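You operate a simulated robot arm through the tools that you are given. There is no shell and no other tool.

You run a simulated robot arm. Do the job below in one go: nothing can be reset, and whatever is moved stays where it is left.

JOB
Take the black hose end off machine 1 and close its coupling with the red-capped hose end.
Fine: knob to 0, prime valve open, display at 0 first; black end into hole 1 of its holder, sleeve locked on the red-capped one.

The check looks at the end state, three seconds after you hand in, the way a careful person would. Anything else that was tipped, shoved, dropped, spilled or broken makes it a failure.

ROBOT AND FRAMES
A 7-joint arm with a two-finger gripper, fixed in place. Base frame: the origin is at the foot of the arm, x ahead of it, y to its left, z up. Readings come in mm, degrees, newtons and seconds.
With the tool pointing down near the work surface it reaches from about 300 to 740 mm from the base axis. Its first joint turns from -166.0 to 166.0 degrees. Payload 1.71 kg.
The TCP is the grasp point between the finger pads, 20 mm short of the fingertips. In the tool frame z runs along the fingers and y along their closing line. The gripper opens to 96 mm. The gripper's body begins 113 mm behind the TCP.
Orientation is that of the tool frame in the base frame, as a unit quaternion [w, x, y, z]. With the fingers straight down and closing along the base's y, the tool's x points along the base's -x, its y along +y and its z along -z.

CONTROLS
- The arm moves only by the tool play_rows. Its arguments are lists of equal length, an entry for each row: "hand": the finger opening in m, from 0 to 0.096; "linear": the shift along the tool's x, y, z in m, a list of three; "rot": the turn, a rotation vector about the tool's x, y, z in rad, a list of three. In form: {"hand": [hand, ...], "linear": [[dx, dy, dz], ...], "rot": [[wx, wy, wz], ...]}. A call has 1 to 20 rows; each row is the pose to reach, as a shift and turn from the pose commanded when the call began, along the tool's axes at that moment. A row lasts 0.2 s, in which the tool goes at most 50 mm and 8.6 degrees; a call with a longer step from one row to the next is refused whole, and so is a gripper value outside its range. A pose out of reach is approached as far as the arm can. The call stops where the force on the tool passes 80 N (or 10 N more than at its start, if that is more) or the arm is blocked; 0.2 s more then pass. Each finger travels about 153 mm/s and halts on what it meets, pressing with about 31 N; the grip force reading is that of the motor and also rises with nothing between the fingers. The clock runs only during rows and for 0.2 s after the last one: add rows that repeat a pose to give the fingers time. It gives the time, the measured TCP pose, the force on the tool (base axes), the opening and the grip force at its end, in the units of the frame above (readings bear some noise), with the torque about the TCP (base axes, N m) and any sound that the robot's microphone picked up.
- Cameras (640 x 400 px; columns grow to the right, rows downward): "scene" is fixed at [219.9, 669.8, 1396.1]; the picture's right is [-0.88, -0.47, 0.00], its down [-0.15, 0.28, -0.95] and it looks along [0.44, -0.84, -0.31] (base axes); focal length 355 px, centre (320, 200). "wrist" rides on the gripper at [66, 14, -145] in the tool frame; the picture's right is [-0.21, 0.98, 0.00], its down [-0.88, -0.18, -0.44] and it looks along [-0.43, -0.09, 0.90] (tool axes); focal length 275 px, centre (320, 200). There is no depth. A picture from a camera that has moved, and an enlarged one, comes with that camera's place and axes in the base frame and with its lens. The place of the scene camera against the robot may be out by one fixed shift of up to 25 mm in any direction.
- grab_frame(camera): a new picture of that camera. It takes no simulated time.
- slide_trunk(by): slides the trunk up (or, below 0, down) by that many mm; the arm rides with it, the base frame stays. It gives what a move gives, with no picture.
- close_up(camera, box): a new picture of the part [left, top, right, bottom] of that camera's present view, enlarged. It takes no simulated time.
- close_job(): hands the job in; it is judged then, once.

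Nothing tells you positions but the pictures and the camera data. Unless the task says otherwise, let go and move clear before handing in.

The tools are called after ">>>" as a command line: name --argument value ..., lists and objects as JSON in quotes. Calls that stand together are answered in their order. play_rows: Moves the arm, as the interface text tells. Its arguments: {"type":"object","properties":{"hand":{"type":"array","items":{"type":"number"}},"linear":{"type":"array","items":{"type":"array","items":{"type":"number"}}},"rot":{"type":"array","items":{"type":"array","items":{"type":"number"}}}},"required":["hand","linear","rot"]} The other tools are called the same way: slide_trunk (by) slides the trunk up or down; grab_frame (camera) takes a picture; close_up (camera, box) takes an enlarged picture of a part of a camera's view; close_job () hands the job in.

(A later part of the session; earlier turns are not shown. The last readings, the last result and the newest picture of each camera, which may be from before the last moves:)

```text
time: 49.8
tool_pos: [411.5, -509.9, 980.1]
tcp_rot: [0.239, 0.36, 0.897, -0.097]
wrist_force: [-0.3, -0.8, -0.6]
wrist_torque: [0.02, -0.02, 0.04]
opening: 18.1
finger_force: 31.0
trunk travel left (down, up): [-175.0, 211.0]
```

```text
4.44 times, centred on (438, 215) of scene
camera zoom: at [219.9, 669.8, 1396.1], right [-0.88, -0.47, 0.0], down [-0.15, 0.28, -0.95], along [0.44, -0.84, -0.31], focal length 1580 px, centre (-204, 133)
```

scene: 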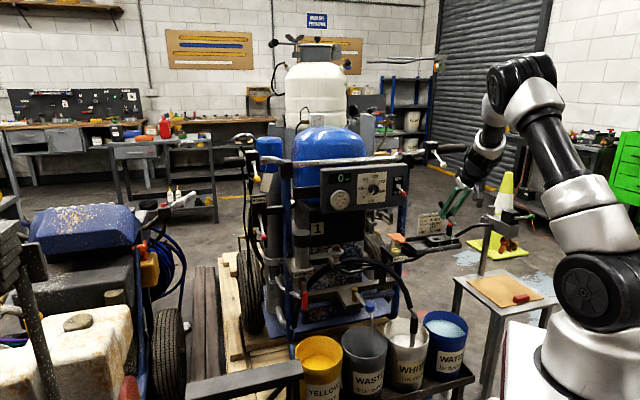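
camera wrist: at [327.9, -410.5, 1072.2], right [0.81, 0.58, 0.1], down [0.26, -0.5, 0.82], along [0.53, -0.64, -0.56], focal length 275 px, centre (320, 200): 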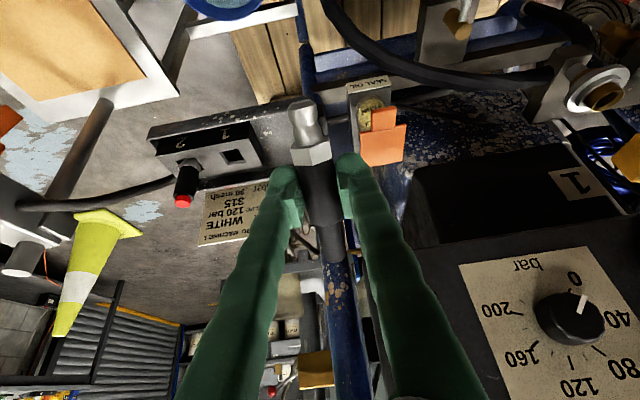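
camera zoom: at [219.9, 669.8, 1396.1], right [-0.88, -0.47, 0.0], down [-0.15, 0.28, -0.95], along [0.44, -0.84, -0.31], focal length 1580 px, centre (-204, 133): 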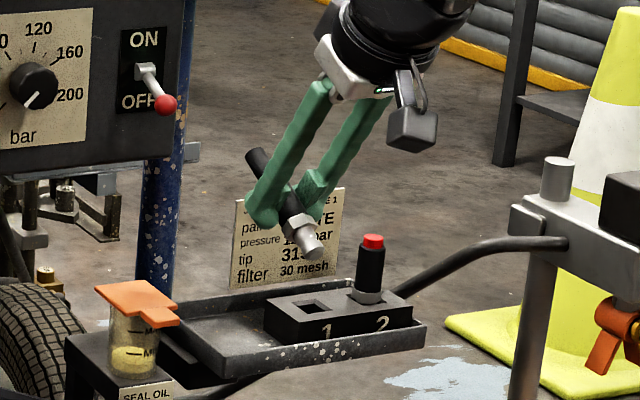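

I have a clear view of the holder: hole 1 is at [405.9, -655.5, 832.5] and the red-capped plug's axis is at about [367, -690]. I'll bring the tool back to horizontal just in front of hole 1, with the plug vertical.

>>> play_rows --hand '[0.01, 0.01, 0.01, 0.01, 0.01, 0.01, 0.01, 0.01, 0.01, 0.01]' --linear '[[-0.0017, -0.0136, 0.0082], [-0.0033, -0.0273, 0.0164], [-0.005, -0.0409, 0.0246], [-0.0066, -0.0546, 0.0329], [-0.0083, -0.0682, 0.0411], [-0.0099, -0.0818, 0.0493], [-0.0116, -0.0955, 0.0575], [-0.0132, -0.1091, 0.0657], [-0.0132, -0.1091, 0.0657], [-0.0132, -0.1091, 0.0657]]' --rot '[[0, -0.131, 0], [0, -0.262, 0], [0, -0.393, 0], [0, -0.525, 0], [0, -0.656, 0], [0, -0.787, 0], [0, -0.918, 0], [0, -1.049, 0], [0, -1.049, 0], [0, -1.049, 0]]'

>>> grab_frame --camera "wrist"

>>> close_up --camera "scene" --box '[390, 180, 486, 255]'

```text
time: 52.0
tool_pos: [368.1, -621.9, 928.9]
tcp_rot: [0.657, 0.262, 0.656, -0.263]
wrist_force: [-0.2, 0.8, -1.0]
wrist_torque: [0.02, 0.02, -0.02]
opening: 18.4
finger_force: 31.3
trunk travel left (down, up): [-175.0, 211.0]
```

```text
taken
camera wrist: at [273.0, -510.8, 862.9], right [0.68, 0.71, 0.21], down [-0.45, 0.18, 0.88], along [0.58, -0.68, 0.44], focal length 275 px, centre (320, 200)
```

wrist: 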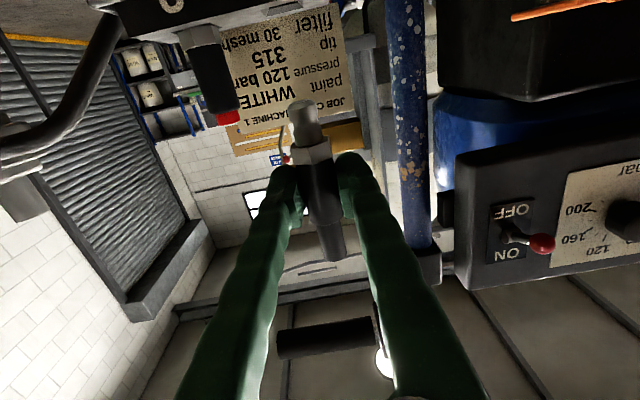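

```text
5.33 times, centred on (438, 218) of scene
camera zoom: at [219.9, 669.8, 1396.1], right [-0.88, -0.47, 0.0], down [-0.15, 0.28, -0.95], along [0.44, -0.84, -0.31], focal length 1895 px, centre (-309, 107)
```

zoom: 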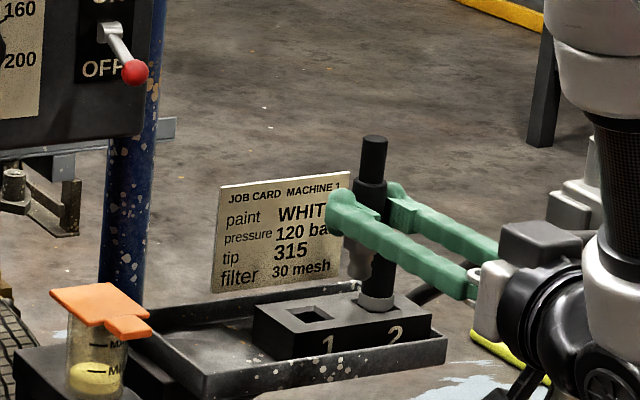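

The plug is vertical and clear. I'll move it over hole 1, still about 18 mm above the block.

>>> play_rows --hand '[0.01, 0.01, 0.01, 0.01, 0.01, 0.01]' --linear '[[0, 0.0019, 0.016], [0, 0.0019, 0.032], [0, 0.0019, 0.048], [0.013, 0.0019, 0.048], [0.026, 0.0019, 0.048], [0.026, 0.0019, 0.048]]' --rot '[[0, 0, 0], [0, 0, 0], [0, 0, 0], [0, 0, 0], [0, 0, 0], [0, 0, 0]]'

>>> grab_frame --camera "wrist"

>>> close_up --camera "scene" --box '[407, 205, 471, 255]'

```text
time: 53.4
tool_pos: [405.5, -652.5, 902.8]
tcp_rot: [0.656, 0.263, 0.656, -0.264]
wrist_force: [0.1, 0.6, -0.6]
wrist_torque: [0.01, 0.03, 0.01]
opening: 18.4
finger_force: 31.0
trunk travel left (down, up): [-175.0, 211.0]
```

```text
taken
camera wrist: at [309.7, -541.9, 836.5], right [0.68, 0.71, 0.21], down [-0.45, 0.18, 0.88], along [0.58, -0.69, 0.44], focal length 275 px, centre (320, 200)
```

wrist: 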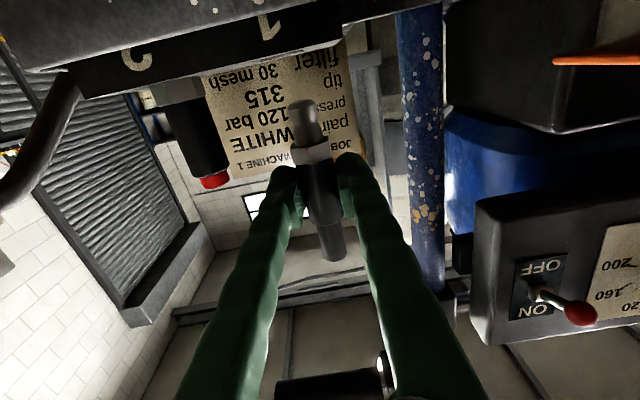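

```text
8.00 times, centred on (439, 230) of scene
camera zoom: at [219.9, 669.8, 1396.1], right [-0.88, -0.47, 0.0], down [-0.15, 0.28, -0.95], along [0.44, -0.84, -0.31], focal length 2843 px, centre (-632, -40)
```

zoom: 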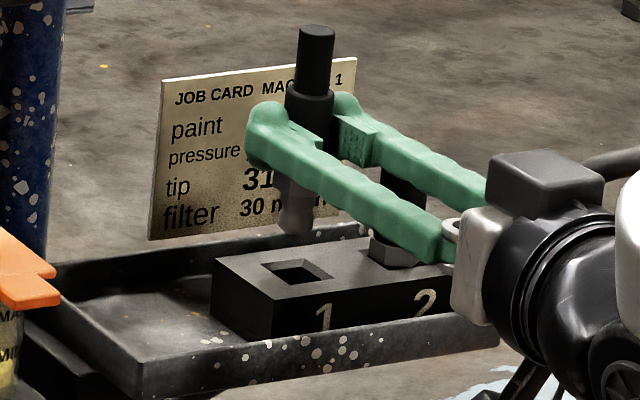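

The stem is over hole 1. I'll zoom tighter to check the lateral alignment before lowering.

>>> close_up --camera "scene" --box '[428, 222, 460, 246]'

>>> close_up --camera "wrist" --box '[232, 70, 392, 170]'

>>> close_up --camera "wrist" --box '[60, 0, 380, 200]'

```text
16.00 times, centred on (444, 234) of scene
camera zoom: at [219.9, 669.8, 1396.1], right [-0.88, -0.47, 0.0], down [-0.15, 0.28, -0.95], along [0.44, -0.84, -0.31], focal length 5686 px, centre (-1664, -344)
```

zoom: 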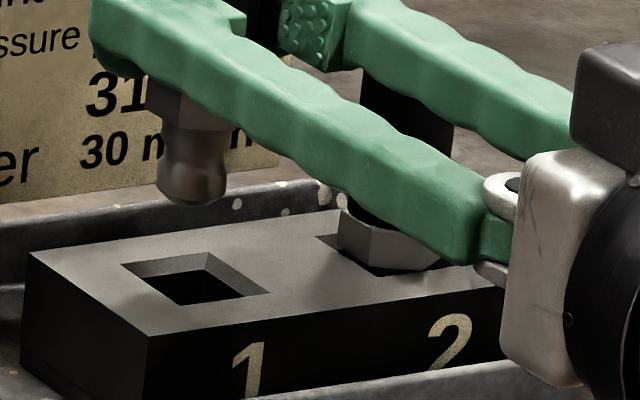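

```text
4.00 times, centred on (312, 120) of wrist
camera zoom: at [309.7, -541.9, 836.5], right [0.68, 0.71, 0.21], down [-0.45, 0.18, 0.88], along [0.58, -0.69, 0.44], focal length 1101 px, centre (352, 520)
```

zoom: 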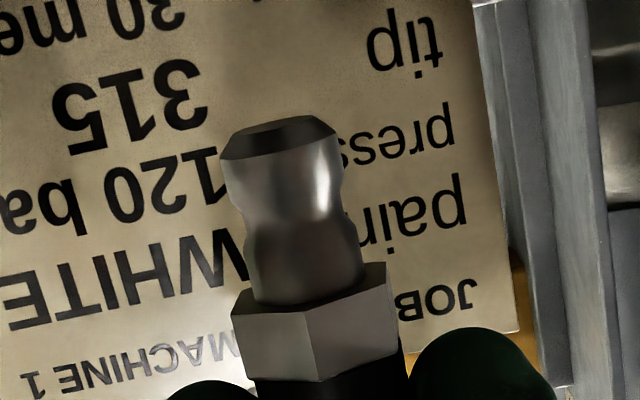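

```text
2.00 times, centred on (220, 100) of wrist
camera zoom: at [309.7, -541.9, 836.5], right [0.68, 0.71, 0.21], down [-0.45, 0.18, 0.88], along [0.58, -0.69, 0.44], focal length 551 px, centre (520, 400)
```

zoom: 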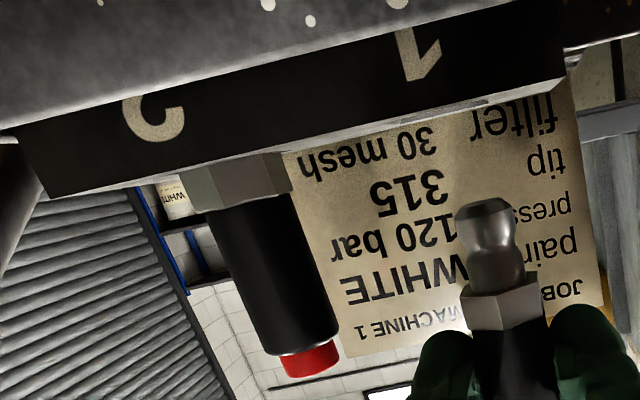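

Lateral alignment looks good within a few mm. I'll lower until the tip is about 5 mm above the block so parallax matters less, then compare again.

>>> play_rows --hand '[0.01, 0.01, 0.01]' --linear '[[0.007, -0.0015, 0], [0.014, -0.0015, 0], [0.014, -0.0015, 0]]' --rot '[[0, 0, 0], [0, 0, 0], [0, 0, 0]]'

>>> close_up --camera "scene" --box '[428, 222, 460, 246]'

>>> grab_frame --camera "wrist"

```text
time: 54.1
tool_pos: [402.9, -653.8, 889.8]
tcp_rot: [0.657, 0.263, 0.656, -0.264]
wrist_force: [0.6, 0.2, -0.4]
wrist_torque: [-0.01, 0.04, 0.0]
opening: 18.1
finger_force: 31.3
trunk travel left (down, up): [-175.0, 211.0]
```

```text
16.00 times, centred on (444, 234) of scene
camera zoom: at [219.9, 669.8, 1396.1], right [-0.88, -0.47, 0.0], down [-0.15, 0.28, -0.95], along [0.44, -0.84, -0.31], focal length 5686 px, centre (-1664, -344)
```

zoom: 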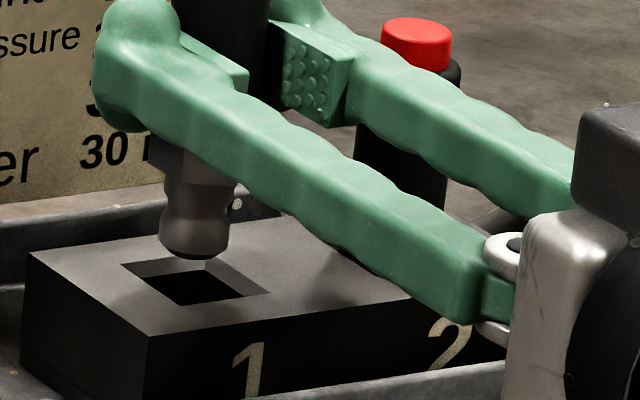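

```text
taken
camera wrist: at [308.0, -543.0, 822.4], right [0.68, 0.71, 0.21], down [-0.45, 0.17, 0.88], along [0.58, -0.69, 0.44], focal length 275 px, centre (320, 200)
```

wrist: 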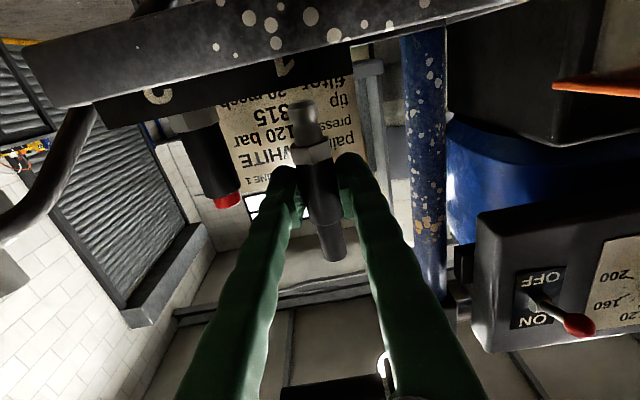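

Both cameras agree within about 2 mm of the hole centre, and the bevel gives lead-in. I'll lower slowly and watch the force.

>>> play_rows --hand '[0.01, 0.01, 0.01, 0.01, 0.01]' --linear '[[0.004, 0, 0], [0.007, 0, 0], [0.01, 0, 0], [0.013, 0, 0], [0.013, 0, 0]]' --rot '[[0, 0, 0], [0, 0, 0], [0, 0, 0], [0, 0, 0], [0, 0, 0]]'

>>> close_up --camera "scene" --box '[428, 222, 460, 246]'

```text
time: 55.4
tool_pos: [402.8, -655.5, 874.3]
tcp_rot: [0.656, 0.264, 0.656, -0.264]
wrist_force: [0.8, 0.8, -0.4]
wrist_torque: [0.02, 0.0, 0.02]
opening: 18.1
finger_force: 31.1
trunk travel left (down, up): [-175.0, 211.0]
```

```text
16.00 times, centred on (444, 234) of scene
camera zoom: at [219.9, 669.8, 1396.1], right [-0.88, -0.47, 0.0], down [-0.15, 0.28, -0.95], along [0.44, -0.84, -0.31], focal length 5686 px, centre (-1664, -344)
```

zoom: 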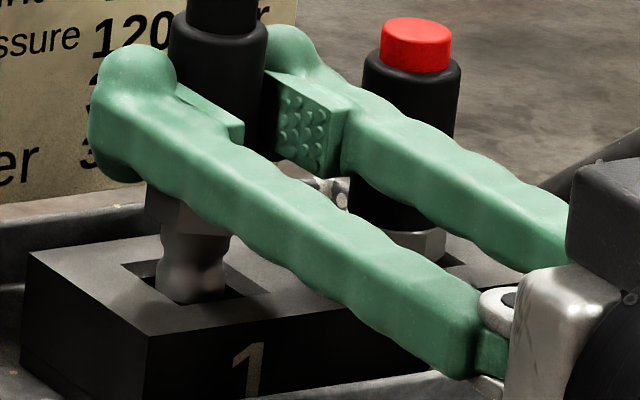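

The tip is in the hole with no contact force. I'll continue lowering until the hex seats.

>>> play_rows --hand '[0.01, 0.01, 0.01, 0.01, 0.01, 0.01]' --linear '[[0.003, 0, 0], [0.006, 0, 0], [0.009, 0, 0], [0.012, 0, 0], [0.014, 0, 0], [0.014, 0, 0]]' --rot '[[0, 0, 0], [0, 0, 0], [0, 0, 0], [0, 0, 0], [0, 0, 0], [0, 0, 0]]'

>>> close_up --camera "scene" --box '[428, 222, 460, 246]'

>>> close_up --camera "wrist" --box '[200, 60, 392, 180]'

```text
time: 56.8
tool_pos: [402.5, -655.6, 859.9]
tcp_rot: [0.655, 0.265, 0.656, -0.264]
wrist_force: [0.0, -8.8, -1.8]
wrist_torque: [-0.29, 0.01, -0.05]
opening: 18.3
finger_force: 31.0
trunk travel left (down, up): [-175.0, 211.0]
```

```text
16.00 times, centred on (444, 234) of scene
camera zoom: at [219.9, 669.8, 1396.1], right [-0.88, -0.47, 0.0], down [-0.15, 0.28, -0.95], along [0.44, -0.84, -0.31], focal length 5686 px, centre (-1664, -344)
```

zoom: 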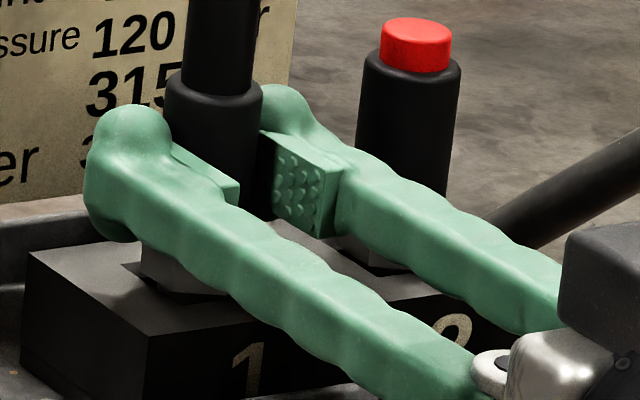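

```text
3.33 times, centred on (296, 120) of wrist
camera zoom: at [307.3, -543.9, 794.4], right [0.68, 0.71, 0.21], down [-0.45, 0.17, 0.88], along [0.58, -0.69, 0.43], focal length 918 px, centre (400, 467)
```

zoom: 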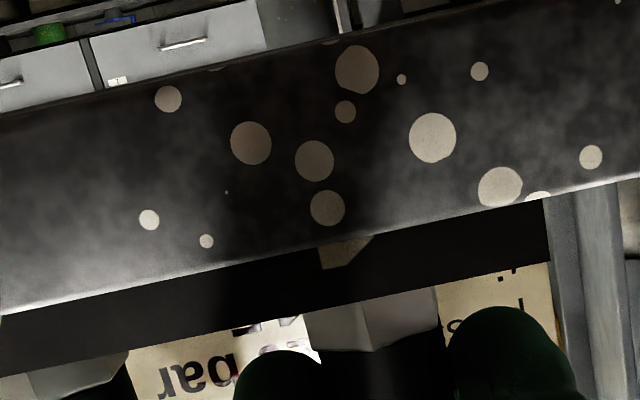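

Nearly seated with a slight side force. I'll lower a few more millimetres to feel the seat.

>>> play_rows --hand '[0.01, 0.01, 0.01, 0.01, 0.01]' --linear '[[0.001, 0, 0], [0.002, 0, 0], [0.003, 0, 0], [0.004, 0, 0], [0.004, 0, 0]]' --rot '[[0, 0, 0], [0, 0, 0], [0, 0, 0], [0, 0, 0], [0, 0, 0]]'

>>> close_up --camera "wrist" --box '[100, 60, 420, 260]'

>>> close_up --camera "scene" --box '[420, 205, 468, 245]'

```text
time: 58.0
tool_pos: [401.6, -655.2, 859.0]
tcp_rot: [0.657, 0.263, 0.656, -0.264]
wrist_force: [0.0, -8.2, 6.5]
wrist_torque: [-0.16, -0.02, -0.03]
opening: 18.1
finger_force: 31.2
trunk travel left (down, up): [-175.0, 211.0]
```

```text
2.00 times, centred on (260, 160) of wrist
camera zoom: at [307.3, -544.2, 791.8], right [0.68, 0.71, 0.21], down [-0.45, 0.18, 0.88], along [0.58, -0.68, 0.44], focal length 551 px, centre (440, 280)
```

zoom: 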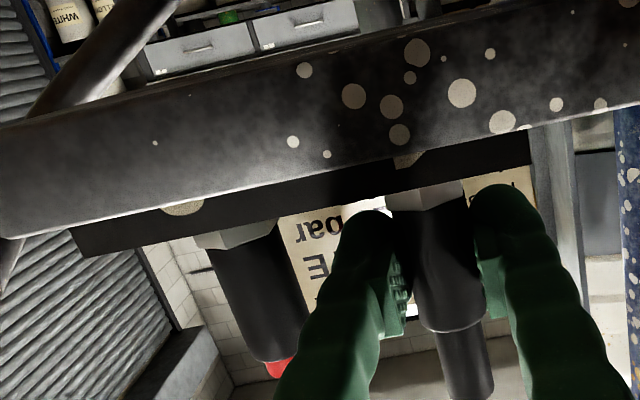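

```text
10.00 times, centred on (444, 225) of scene
camera zoom: at [219.9, 669.8, 1396.1], right [-0.88, -0.47, 0.0], down [-0.15, 0.28, -0.95], along [0.44, -0.84, -0.31], focal length 3554 px, centre (-920, -50)
```

zoom: 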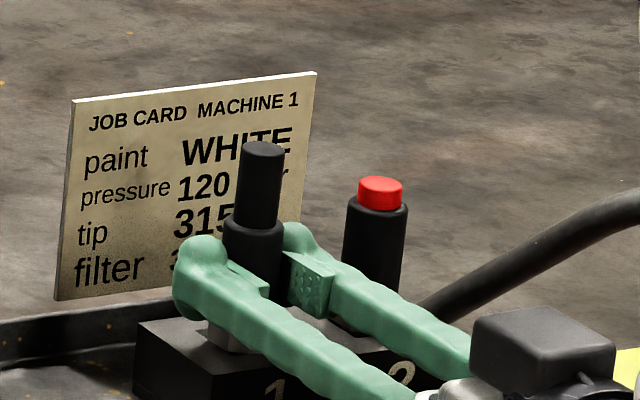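

The hex is seated on the block with a small upward reaction. I'll open gently and back straight out.

>>> play_rows --hand '[0.026, 0.034, 0.034, 0.034, 0.034, 0.034, 0.034]' --linear '[[0, 0, 0], [0, 0, 0], [0, 0, 0], [0, 0, -0.02], [0, 0, -0.045], [0, 0, -0.07], [0, 0, -0.07]]' --rot '[[0, 0, 0], [0, 0, 0], [0, 0, 0], [0, 0, 0], [0, 0, 0], [0, 0, 0], [0, 0, 0]]'

>>> grab_frame --camera "wrist"

>>> close_up --camera "scene" --box '[420, 205, 468, 245]'

```text
time: 59.5
tool_pos: [349.7, -607.5, 858.7]
tcp_rot: [0.657, 0.262, 0.656, -0.264]
wrist_force: [0.1, -0.3, -1.0]
wrist_torque: [0.0, 0.02, 0.0]
opening: 33.9
finger_force: 0.1
trunk travel left (down, up): [-175.0, 211.0]
```

```text
taken
camera wrist: at [255.7, -496.1, 792.0], right [0.68, 0.71, 0.21], down [-0.45, 0.18, 0.88], along [0.58, -0.69, 0.44], focal length 275 px, centre (320, 200)
```

wrist: 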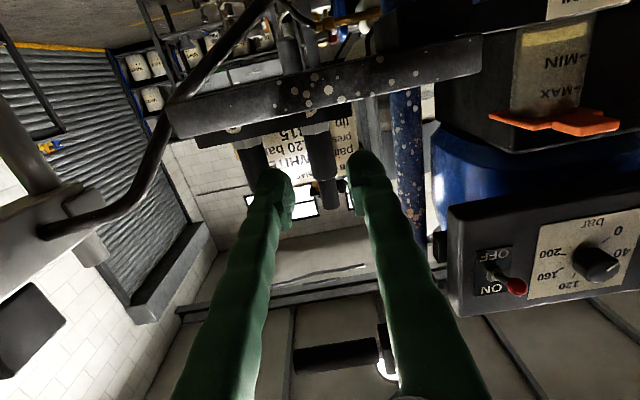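

```text
10.00 times, centred on (444, 225) of scene
camera zoom: at [219.9, 669.8, 1396.1], right [-0.88, -0.47, 0.0], down [-0.15, 0.28, -0.95], along [0.44, -0.84, -0.31], focal length 3554 px, centre (-920, -50)
```

zoom: 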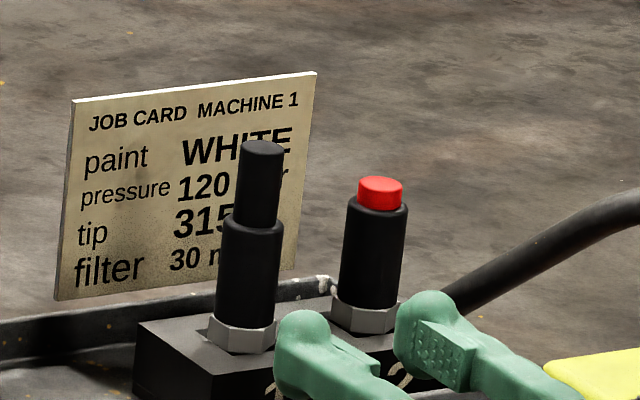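

The black plug is upright in hole 1. Next I'll shift sideways about 50 mm to line up with the red-capped plug.

>>> play_rows --hand '[0.036, 0.036, 0.036]' --linear '[[0, -0.025, 0], [0, -0.05, 0], [0, -0.05, 0]]' --rot '[[0, 0, 0], [0, 0, 0], [0, 0, 0]]'

>>> grab_frame --camera "wrist"

>>> close_up --camera "wrist" --box '[224, 100, 416, 220]'

>>> close_up --camera "scene" --box '[420, 205, 468, 245]'

```text
time: 60.4
tool_pos: [317.3, -644.0, 858.0]
tcp_rot: [0.656, 0.264, 0.656, -0.265]
wrist_force: [0.2, -0.4, -0.3]
wrist_torque: [0.0, -0.01, -0.04]
opening: 35.8
finger_force: 0.0
trunk travel left (down, up): [-175.0, 211.0]
```

```text
taken
camera wrist: at [222.6, -532.0, 792.0], right [0.68, 0.71, 0.21], down [-0.45, 0.17, 0.88], along [0.58, -0.68, 0.44], focal length 275 px, centre (320, 200)
```

wrist: 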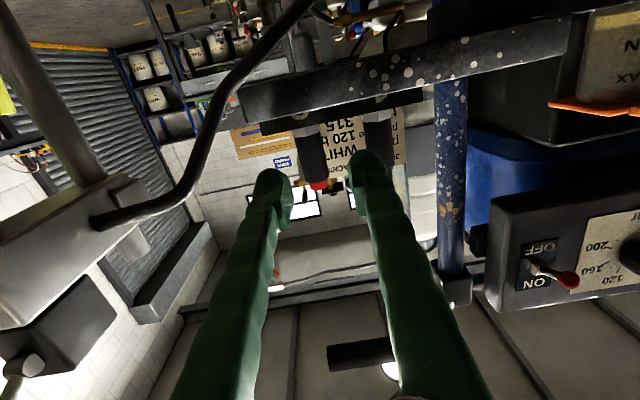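

```text
3.33 times, centred on (320, 160) of wrist
camera zoom: at [222.6, -532.0, 792.0], right [0.68, 0.71, 0.21], down [-0.45, 0.17, 0.88], along [0.58, -0.68, 0.44], focal length 918 px, centre (320, 333)
```

zoom: 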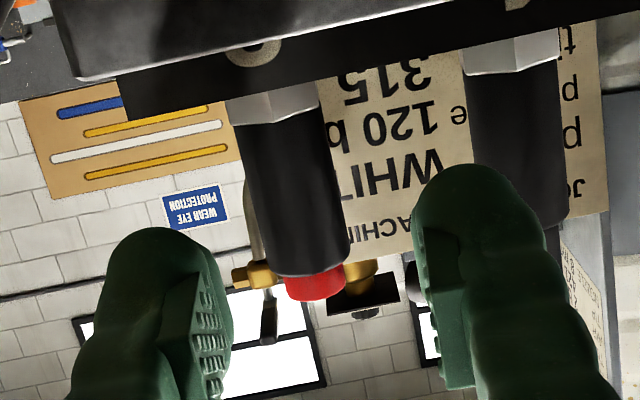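

```text
10.00 times, centred on (444, 225) of scene
camera zoom: at [219.9, 669.8, 1396.1], right [-0.88, -0.47, 0.0], down [-0.15, 0.28, -0.95], along [0.44, -0.84, -0.31], focal length 3554 px, centre (-920, -50)
```

zoom: 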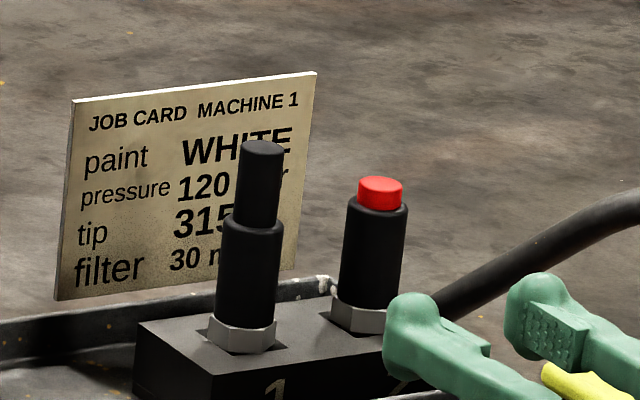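

The red-capped plug is about 6 mm further to the right and about 69 mm ahead. I'll align, move in and grip it.

>>> play_rows --hand '[0.036, 0.036, 0.036, 0.036, 0.036]' --linear '[[0, -0.006, 0], [0, -0.006, 0.025], [0, -0.006, 0.05], [0, -0.006, 0.069], [0, -0.006, 0.069]]' --rot '[[0, 0, 0], [0, 0, 0], [0, 0, 0], [0, 0, 0], [0, 0, 0]]'

>>> close_up --camera "wrist" --box '[200, 80, 440, 230]'

>>> close_up --camera "scene" --box '[420, 205, 468, 245]'

```text
time: 61.5
tool_pos: [364.5, -695.2, 859.4]
tcp_rot: [0.656, 0.264, 0.656, -0.264]
wrist_force: [-0.5, 0.1, -1.5]
wrist_torque: [-0.02, 0.0, 0.02]
opening: 35.9
finger_force: 0.2
trunk travel left (down, up): [-175.0, 211.0]
```

```text
2.67 times, centred on (320, 155) of wrist
camera zoom: at [270.1, -584.1, 792.7], right [0.68, 0.71, 0.21], down [-0.45, 0.17, 0.88], along [0.58, -0.69, 0.44], focal length 734 px, centre (320, 320)
```

zoom: 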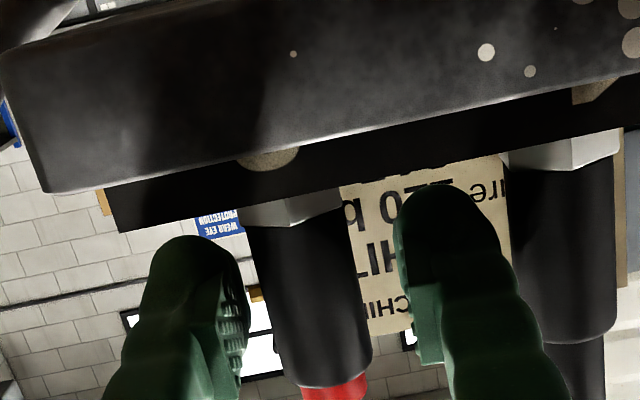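

```text
10.00 times, centred on (444, 225) of scene
camera zoom: at [219.9, 669.8, 1396.1], right [-0.88, -0.47, 0.0], down [-0.15, 0.28, -0.95], along [0.44, -0.84, -0.31], focal length 3554 px, centre (-920, -50)
```

zoom: 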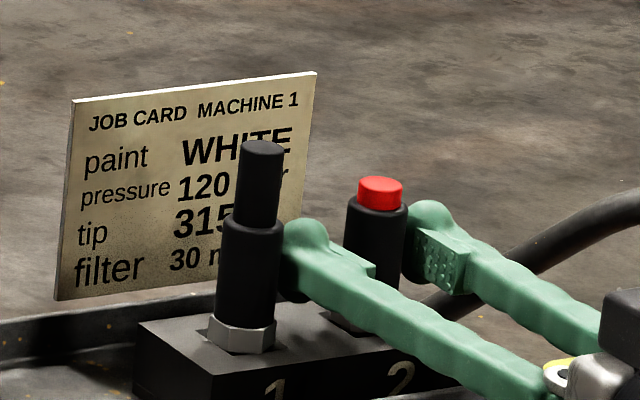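

Well centred. I'll close on the red-capped plug.

>>> play_rows --hand '[0.036, 0.01, 0.01, 0.01]' --linear '[[0, -0.0015, 0], [0, -0.0015, 0], [0, -0.0015, 0], [0, -0.0015, 0]]' --rot '[[0, 0, 0], [0, 0, 0], [0, 0, 0], [0, 0, 0]]'

>>> close_up --camera "wrist" --box '[200, 80, 440, 230]'

>>> close_up --camera "scene" --box '[420, 205, 468, 245]'

```text
time: 62.5
tool_pos: [362.7, -696.5, 858.1]
tcp_rot: [0.656, 0.264, 0.656, -0.265]
wrist_force: [-1.1, -1.1, 0.1]
wrist_torque: [0.01, 0.01, -0.01]
opening: 18.3
finger_force: 31.0
trunk travel left (down, up): [-175.0, 211.0]
```

```text
2.67 times, centred on (320, 155) of wrist
camera zoom: at [268.0, -584.9, 792.1], right [0.68, 0.71, 0.21], down [-0.45, 0.18, 0.88], along [0.58, -0.69, 0.44], focal length 734 px, centre (320, 320)
```

zoom: 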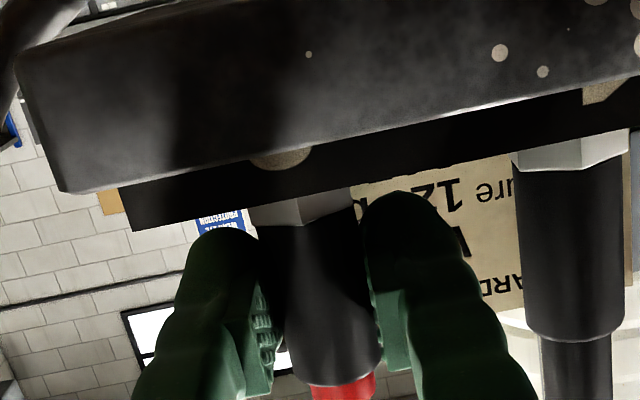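

```text
10.00 times, centred on (444, 225) of scene
camera zoom: at [219.9, 669.8, 1396.1], right [-0.88, -0.47, 0.0], down [-0.15, 0.28, -0.95], along [0.44, -0.84, -0.31], focal length 3554 px, centre (-920, -50)
```

zoom: 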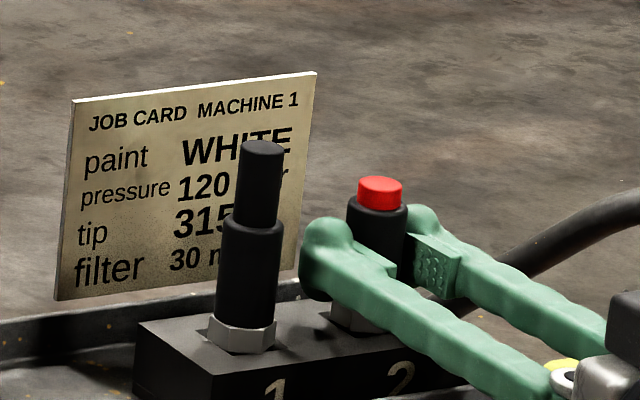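

Gripped cleanly. I'll lift straight up by 50 mm.

>>> play_rows --hand '[0.01, 0.01, 0.01, 0.01, 0.01, 0.01, 0.01]' --linear '[[-0.005, 0, 0], [-0.012, 0, 0], [-0.02, 0, 0], [-0.03, 0, 0], [-0.04, 0, 0], [-0.05, 0, 0], [-0.05, 0, 0]]' --rot '[[0, 0, 0], [0, 0, 0], [0, 0, 0], [0, 0, 0], [0, 0, 0], [0, 0, 0], [0, 0, 0]]'

>>> grab_frame --camera "wrist"

>>> close_up --camera "scene" --box '[420, 200, 468, 245]'

```text
time: 64.2
tool_pos: [362.0, -695.7, 906.5]
tcp_rot: [0.656, 0.264, 0.656, -0.264]
wrist_force: [0.0, -0.3, -0.5]
wrist_torque: [0.02, 0.02, 0.02]
opening: 18.5
finger_force: 31.2
trunk travel left (down, up): [-175.0, 211.0]
```

```text
taken
camera wrist: at [267.3, -584.9, 840.8], right [0.68, 0.71, 0.21], down [-0.45, 0.17, 0.88], along [0.58, -0.69, 0.44], focal length 275 px, centre (320, 200)
```

wrist: 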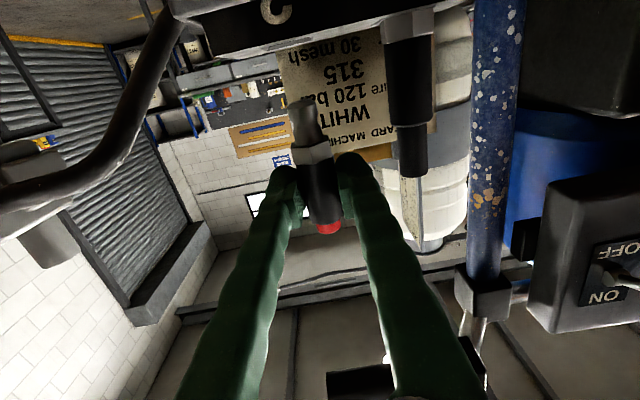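

```text
8.89 times, centred on (444, 222) of scene
camera zoom: at [219.9, 669.8, 1396.1], right [-0.88, -0.47, 0.0], down [-0.15, 0.28, -0.95], along [0.44, -0.84, -0.31], focal length 3159 px, centre (-782, 0)
```

zoom: 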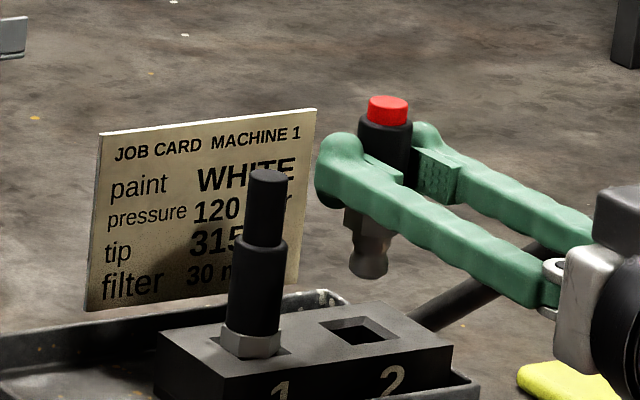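

The red-capped plug is free, same shape as the black one. I'll back out, then travel along the front of the machine to the coupling, repeating the pose where I held the black plug there.

>>> play_rows --hand '[0.01, 0.01, 0.01, 0.01, 0.01, 0.01, 0.01, 0.01, 0.01, 0.01, 0.01, 0.01, 0.01, 0.01, 0.01, 0.01, 0.01]' --linear '[[0, 0, -0.03], [-0.005, 0, -0.07], [-0.015, 0, -0.1], [-0.025, 0.01, -0.125], [-0.035, 0.045, -0.125], [-0.04, 0.085, -0.125], [-0.04, 0.127, -0.125], [-0.04, 0.17, -0.125], [-0.04, 0.212, -0.125], [-0.04, 0.255, -0.125], [-0.04, 0.297, -0.125], [-0.04, 0.34, -0.125], [-0.04, 0.382, -0.125], [-0.04, 0.424, -0.125], [-0.035, 0.455, -0.125], [-0.03, 0.4674, -0.125], [-0.03, 0.4674, -0.125]]' --rot '[[0, 0, 0], [0, 0, 0], [0, 0, 0], [0, 0, 0], [0, 0, 0], [0, 0, 0], [0, 0, 0], [0, 0, 0], [0, 0, 0], [0, 0, 0], [0, 0, 0], [0, 0, 0], [0, 0, 0], [0, 0, 0], [0, 0, 0], [0, 0, 0], [0, 0, 0]]'

>>> grab_frame --camera "wrist"

>>> grab_frame --camera "scene"

```text
time: 67.8
tool_pos: [594.8, -271.3, 936.0]
tcp_rot: [0.656, 0.264, 0.656, -0.264]
wrist_force: [0.2, -0.1, -0.8]
wrist_torque: [0.0, 0.02, 0.0]
opening: 18.5
finger_force: 31.6
trunk travel left (down, up): [-175.0, 211.0]
```

```text
taken
camera wrist: at [500.3, -160.1, 869.9], right [0.68, 0.71, 0.21], down [-0.45, 0.17, 0.88], along [0.58, -0.69, 0.44], focal length 275 px, centre (320, 200)
```

wrist: 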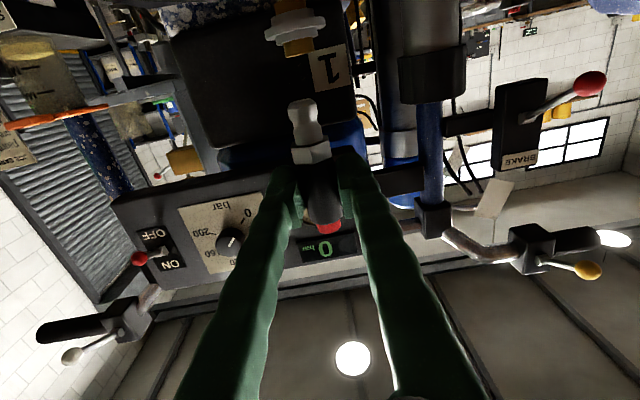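

```text
taken
```

scene: 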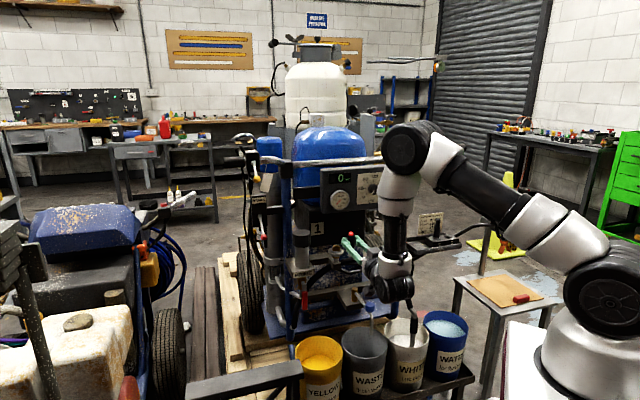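

Now in front of the coupling with the plug higher than the socket. I'll check the lateral alignment with close-ups.

>>> close_up --camera "wrist" --box '[224, 0, 416, 120]'

>>> close_up --camera "wrist" --box '[232, 80, 392, 180]'

>>> close_up --camera "scene" --box '[316, 225, 380, 265]'

```text
3.33 times, centred on (320, 60) of wrist
camera zoom: at [500.3, -160.1, 869.9], right [0.68, 0.71, 0.21], down [-0.45, 0.17, 0.88], along [0.58, -0.69, 0.44], focal length 918 px, centre (320, 667)
```

zoom: 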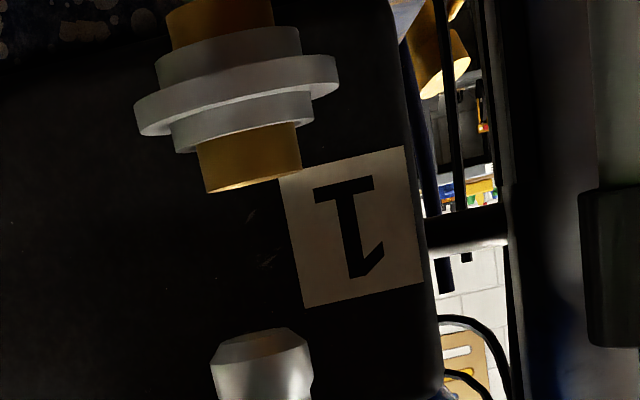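

```text
4.00 times, centred on (312, 130) of wrist
camera zoom: at [500.3, -160.1, 869.9], right [0.68, 0.71, 0.21], down [-0.45, 0.17, 0.88], along [0.58, -0.69, 0.44], focal length 1101 px, centre (352, 480)
```

zoom: 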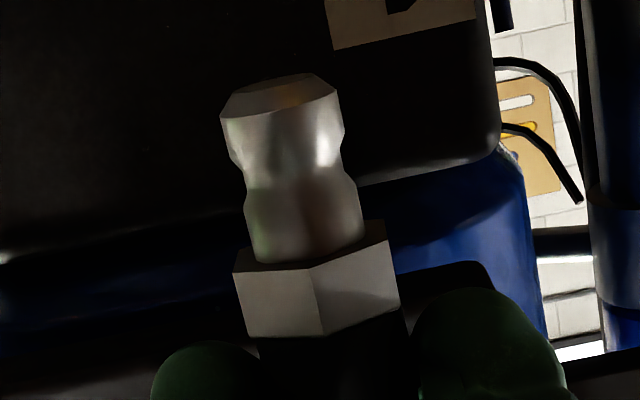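

```text
10.00 times, centred on (348, 245) of scene
camera zoom: at [219.9, 669.8, 1396.1], right [-0.88, -0.47, 0.0], down [-0.15, 0.28, -0.95], along [0.44, -0.84, -0.31], focal length 3554 px, centre (40, -250)
```

zoom: 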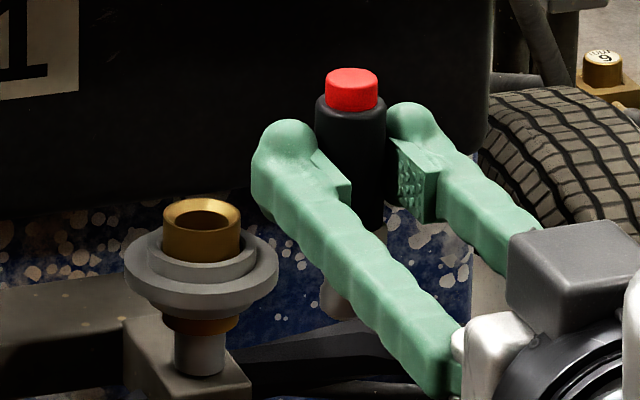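

The empty coupling is visible with a chamfered bore. I'll move in above it, shifted about 1 mm right, leaving about 25 mm of height.

>>> play_rows --hand '[0.01, 0.01, 0.01, 0.01, 0.01]' --linear '[[0, -0.001, 0.035], [0, -0.001, 0.07], [0, -0.001, 0.105], [0.005, -0.001, 0.13], [0.005, -0.001, 0.13]]' --rot '[[0, 0, 0], [0, 0, 0], [0, 0, 0], [0, 0, 0], [0, 0, 0]]'

>>> grab_frame --camera "wrist"

>>> close_up --camera "wrist" --box '[232, 50, 392, 150]'

>>> close_up --camera "scene" --box '[316, 225, 364, 255]'

```text
time: 69.0
tool_pos: [688.2, -361.9, 930.8]
tcp_rot: [0.656, 0.263, 0.657, -0.263]
wrist_force: [-1.6, 0.7, -1.1]
wrist_torque: [0.02, 0.01, -0.01]
opening: 18.6
finger_force: 30.9
trunk travel left (down, up): [-175.0, 211.0]
```

```text
taken
camera wrist: at [593.9, -251.1, 865.1], right [0.68, 0.71, 0.21], down [-0.45, 0.17, 0.88], along [0.58, -0.69, 0.44], focal length 275 px, centre (320, 200)
```

wrist: 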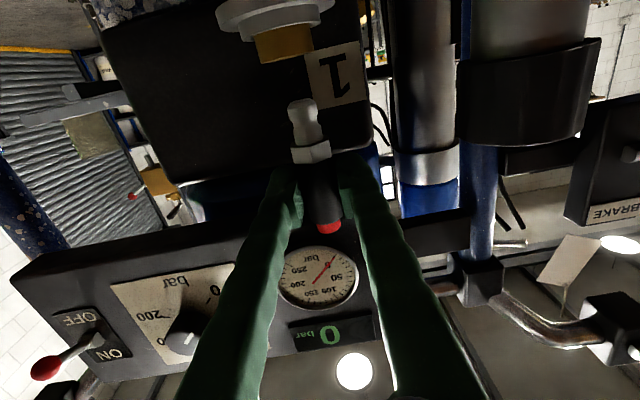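

```text
4.00 times, centred on (312, 100) of wrist
camera zoom: at [593.9, -251.1, 865.1], right [0.68, 0.71, 0.21], down [-0.45, 0.17, 0.88], along [0.58, -0.69, 0.44], focal length 1101 px, centre (352, 600)
```

zoom: 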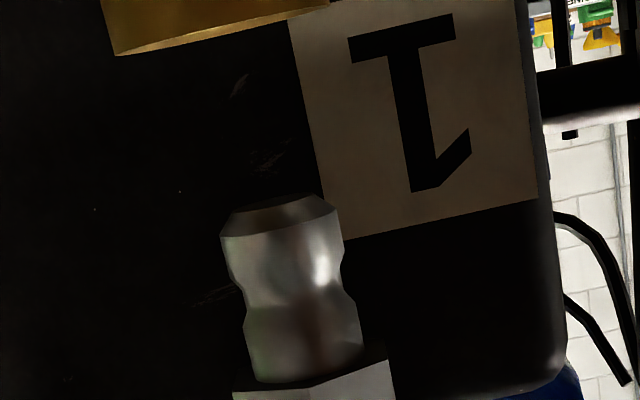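

```text
13.33 times, centred on (340, 240) of scene
camera zoom: at [219.9, 669.8, 1396.1], right [-0.88, -0.47, 0.0], down [-0.15, 0.28, -0.95], along [0.44, -0.84, -0.31], focal length 4738 px, centre (53, -333)
```

zoom: 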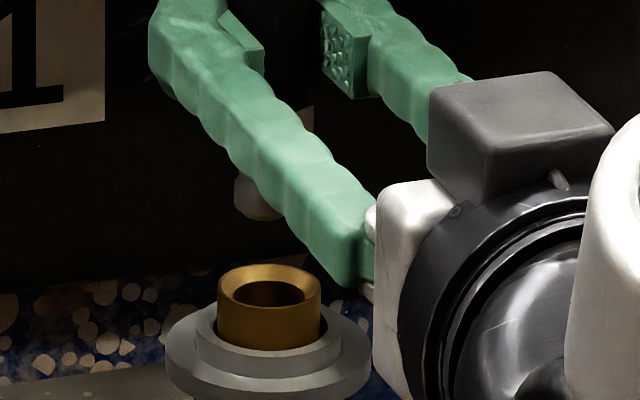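

The stem needs about 2 mm to the right. I'll correct and lower to just above the bore.

>>> play_rows --hand '[0.01, 0.01, 0.01, 0.01]' --linear '[[0.006, -0.002, 0], [0.012, -0.002, 0], [0.017, -0.002, 0], [0.017, -0.002, 0]]' --rot '[[0, 0, 0], [0, 0, 0], [0, 0, 0], [0, 0, 0]]'

>>> close_up --camera "scene" --box '[316, 225, 364, 255]'

>>> close_up --camera "wrist" --box '[232, 50, 392, 150]'

```text
time: 70.0
tool_pos: [687.1, -363.8, 914.2]
tcp_rot: [0.656, 0.264, 0.656, -0.263]
wrist_force: [0.5, 0.0, -1.0]
wrist_torque: [0.01, 0.02, 0.01]
opening: 18.6
finger_force: 30.8
trunk travel left (down, up): [-175.0, 211.0]
```

```text
13.33 times, centred on (340, 240) of scene
camera zoom: at [219.9, 669.8, 1396.1], right [-0.88, -0.47, 0.0], down [-0.15, 0.28, -0.95], along [0.44, -0.84, -0.31], focal length 4738 px, centre (53, -333)
```

zoom: 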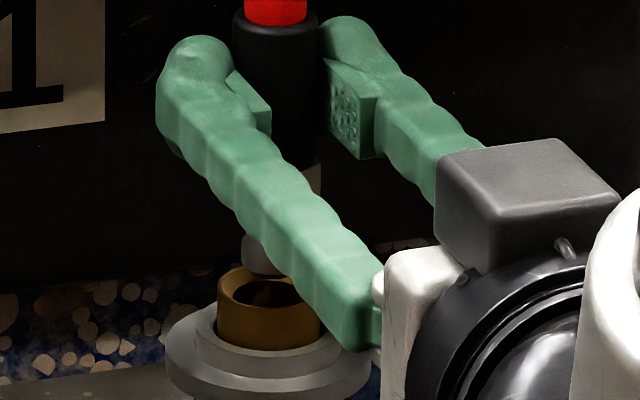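

```text
4.00 times, centred on (312, 100) of wrist
camera zoom: at [592.1, -252.0, 848.5], right [0.68, 0.71, 0.21], down [-0.45, 0.17, 0.88], along [0.58, -0.69, 0.44], focal length 1101 px, centre (352, 600)
```

zoom: 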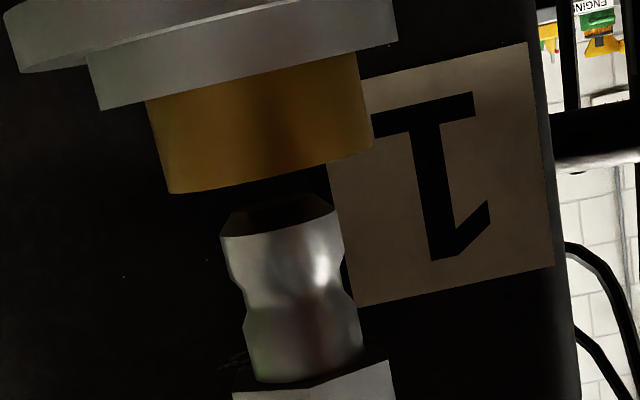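

Both views show the stem centred over the bore. I'll insert slowly.

>>> play_rows --hand '[0.01, 0.01, 0.01, 0.01, 0.01, 0.01]' --linear '[[0.003, 0, 0], [0.006, 0, 0], [0.009, 0, 0], [0.012, 0, 0], [0.015, 0, 0], [0.015, 0, 0]]' --rot '[[0, 0, 0], [0, 0, 0], [0, 0, 0], [0, 0, 0], [0, 0, 0], [0, 0, 0]]'

>>> close_up --camera "scene" --box '[316, 225, 364, 255]'

>>> close_up --camera "wrist" --box '[232, 50, 392, 150]'

```text
time: 71.3
tool_pos: [687.0, -363.8, 899.3]
tcp_rot: [0.656, 0.263, 0.656, -0.263]
wrist_force: [-0.1, 0.6, -0.8]
wrist_torque: [0.03, 0.01, 0.01]
opening: 18.7
finger_force: 30.8
trunk travel left (down, up): [-175.0, 211.0]
```

```text
13.33 times, centred on (340, 240) of scene
camera zoom: at [219.9, 669.8, 1396.1], right [-0.88, -0.47, 0.0], down [-0.15, 0.28, -0.95], along [0.44, -0.84, -0.31], focal length 4738 px, centre (53, -333)
```

zoom: 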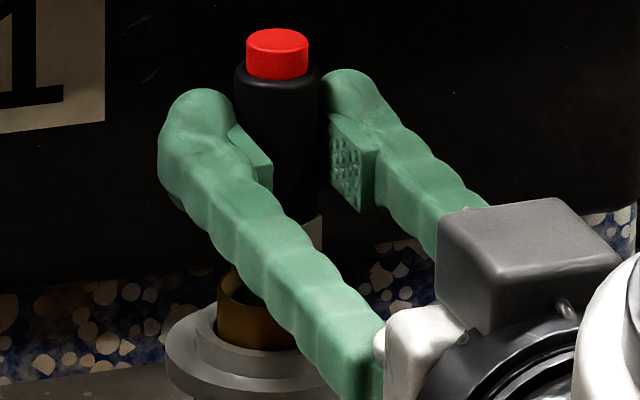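

```text
4.00 times, centred on (312, 100) of wrist
camera zoom: at [591.7, -252.6, 833.6], right [0.68, 0.71, 0.21], down [-0.45, 0.17, 0.88], along [0.58, -0.69, 0.44], focal length 1101 px, centre (352, 600)
```

zoom: 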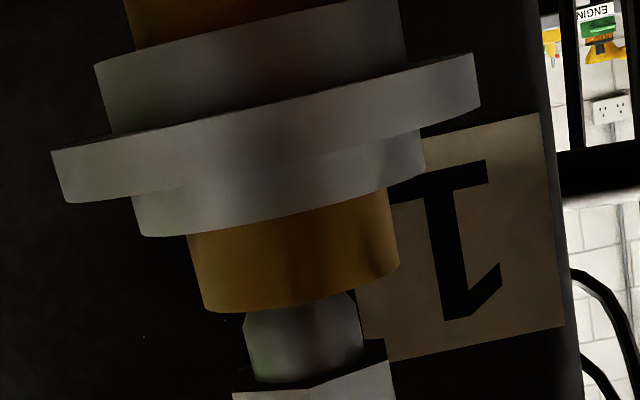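

It's going in with no resistance. I'll continue until the hex seats.

>>> play_rows --hand '[0.01, 0.01, 0.01, 0.01, 0.01, 0.01, 0.01]' --linear '[[0.002, 0, 0], [0.004, 0, 0], [0.006, 0, 0], [0.008, 0, 0], [0.01, 0, 0], [0.012, 0, 0], [0.012, 0, 0]]' --rot '[[0, 0, 0], [0, 0, 0], [0, 0, 0], [0, 0, 0], [0, 0, 0], [0, 0, 0], [0, 0, 0]]'

>>> close_up --camera "scene" --box '[316, 225, 364, 255]'

>>> close_up --camera "wrist" --box '[232, 80, 392, 180]'

```text
time: 73.0
tool_pos: [687.4, -364.0, 889.2]
tcp_rot: [0.656, 0.264, 0.656, -0.264]
wrist_force: [-1.6, 0.9, 4.9]
wrist_torque: [0.01, 0.05, -0.01]
opening: 18.3
finger_force: 31.1
trunk travel left (down, up): [-175.0, 211.0]
```

```text
13.33 times, centred on (340, 240) of scene
camera zoom: at [219.9, 669.8, 1396.1], right [-0.88, -0.47, 0.0], down [-0.15, 0.28, -0.95], along [0.44, -0.84, -0.31], focal length 4738 px, centre (53, -333)
```

zoom: 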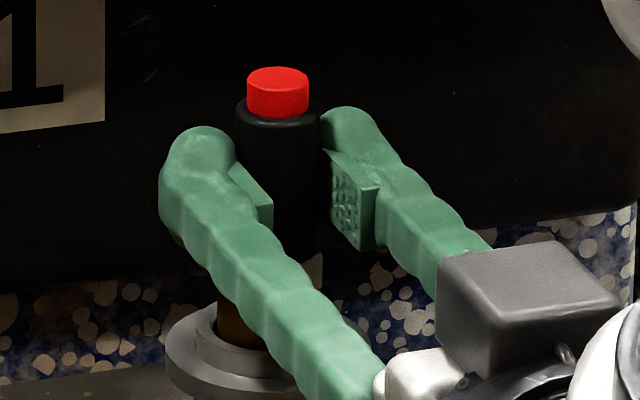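

```text
4.00 times, centred on (312, 130) of wrist
camera zoom: at [591.5, -252.6, 822.8], right [0.68, 0.71, 0.21], down [-0.45, 0.18, 0.88], along [0.58, -0.68, 0.44], focal length 1101 px, centre (352, 480)
```

zoom: 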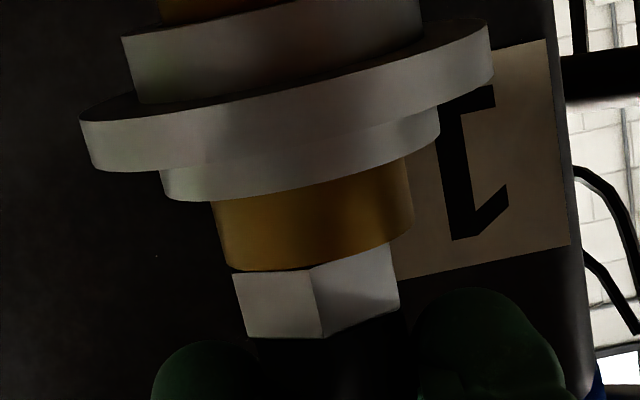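

The hex is down against the brass, so the plug is seated. I'll nudge 1.5 mm for certainty, release, back out, then drop below the flange level.

>>> play_rows --hand '[0.01, 0.01, 0.03, 0.044, 0.044, 0.044, 0.044, 0.044, 0.044]' --linear '[[0.0015, 0, 0], [0.0015, 0, 0], [0.0005, 0, 0], [0, 0, 0], [0, 0, 0], [0, 0, -0.025], [0, 0, -0.05], [0, 0, -0.075], [0, 0, -0.075]]' --rot '[[0, 0, 0], [0, 0, 0], [0, 0, 0], [0, 0, 0], [0, 0, 0], [0, 0, 0], [0, 0, 0], [0, 0, 0], [0, 0, 0]]'

>>> close_up --camera "scene" --box '[312, 220, 376, 260]'

>>> grab_frame --camera "wrist"

```text
time: 75.0
tool_pos: [632.2, -310.0, 887.8]
tcp_rot: [0.656, 0.263, 0.656, -0.264]
wrist_force: [-0.2, -0.2, -0.5]
wrist_torque: [0.0, 0.03, 0.01]
opening: 44.1
finger_force: 0.1
trunk travel left (down, up): [-175.0, 211.0]
```

```text
10.00 times, centred on (344, 240) of scene
camera zoom: at [219.9, 669.8, 1396.1], right [-0.88, -0.47, 0.0], down [-0.15, 0.28, -0.95], along [0.44, -0.84, -0.31], focal length 3554 px, centre (80, -200)
```

zoom: 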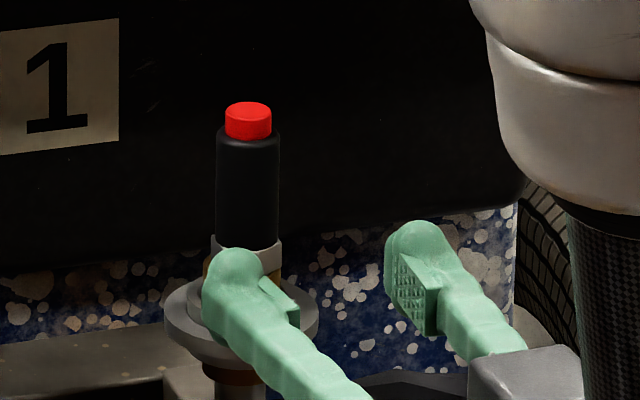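

```text
taken
camera wrist: at [536.9, -199.3, 821.1], right [0.68, 0.71, 0.21], down [-0.45, 0.17, 0.88], along [0.58, -0.69, 0.44], focal length 275 px, centre (320, 200)
```

wrist: 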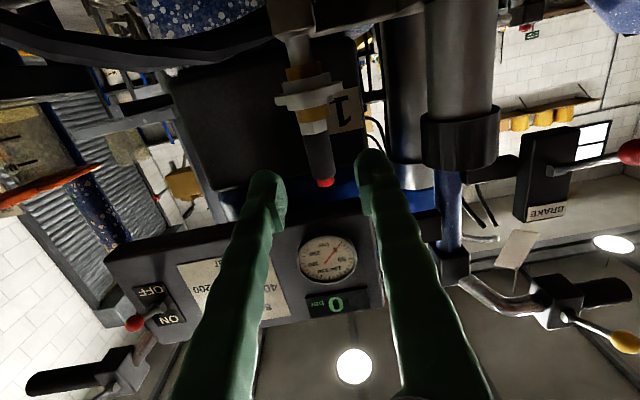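

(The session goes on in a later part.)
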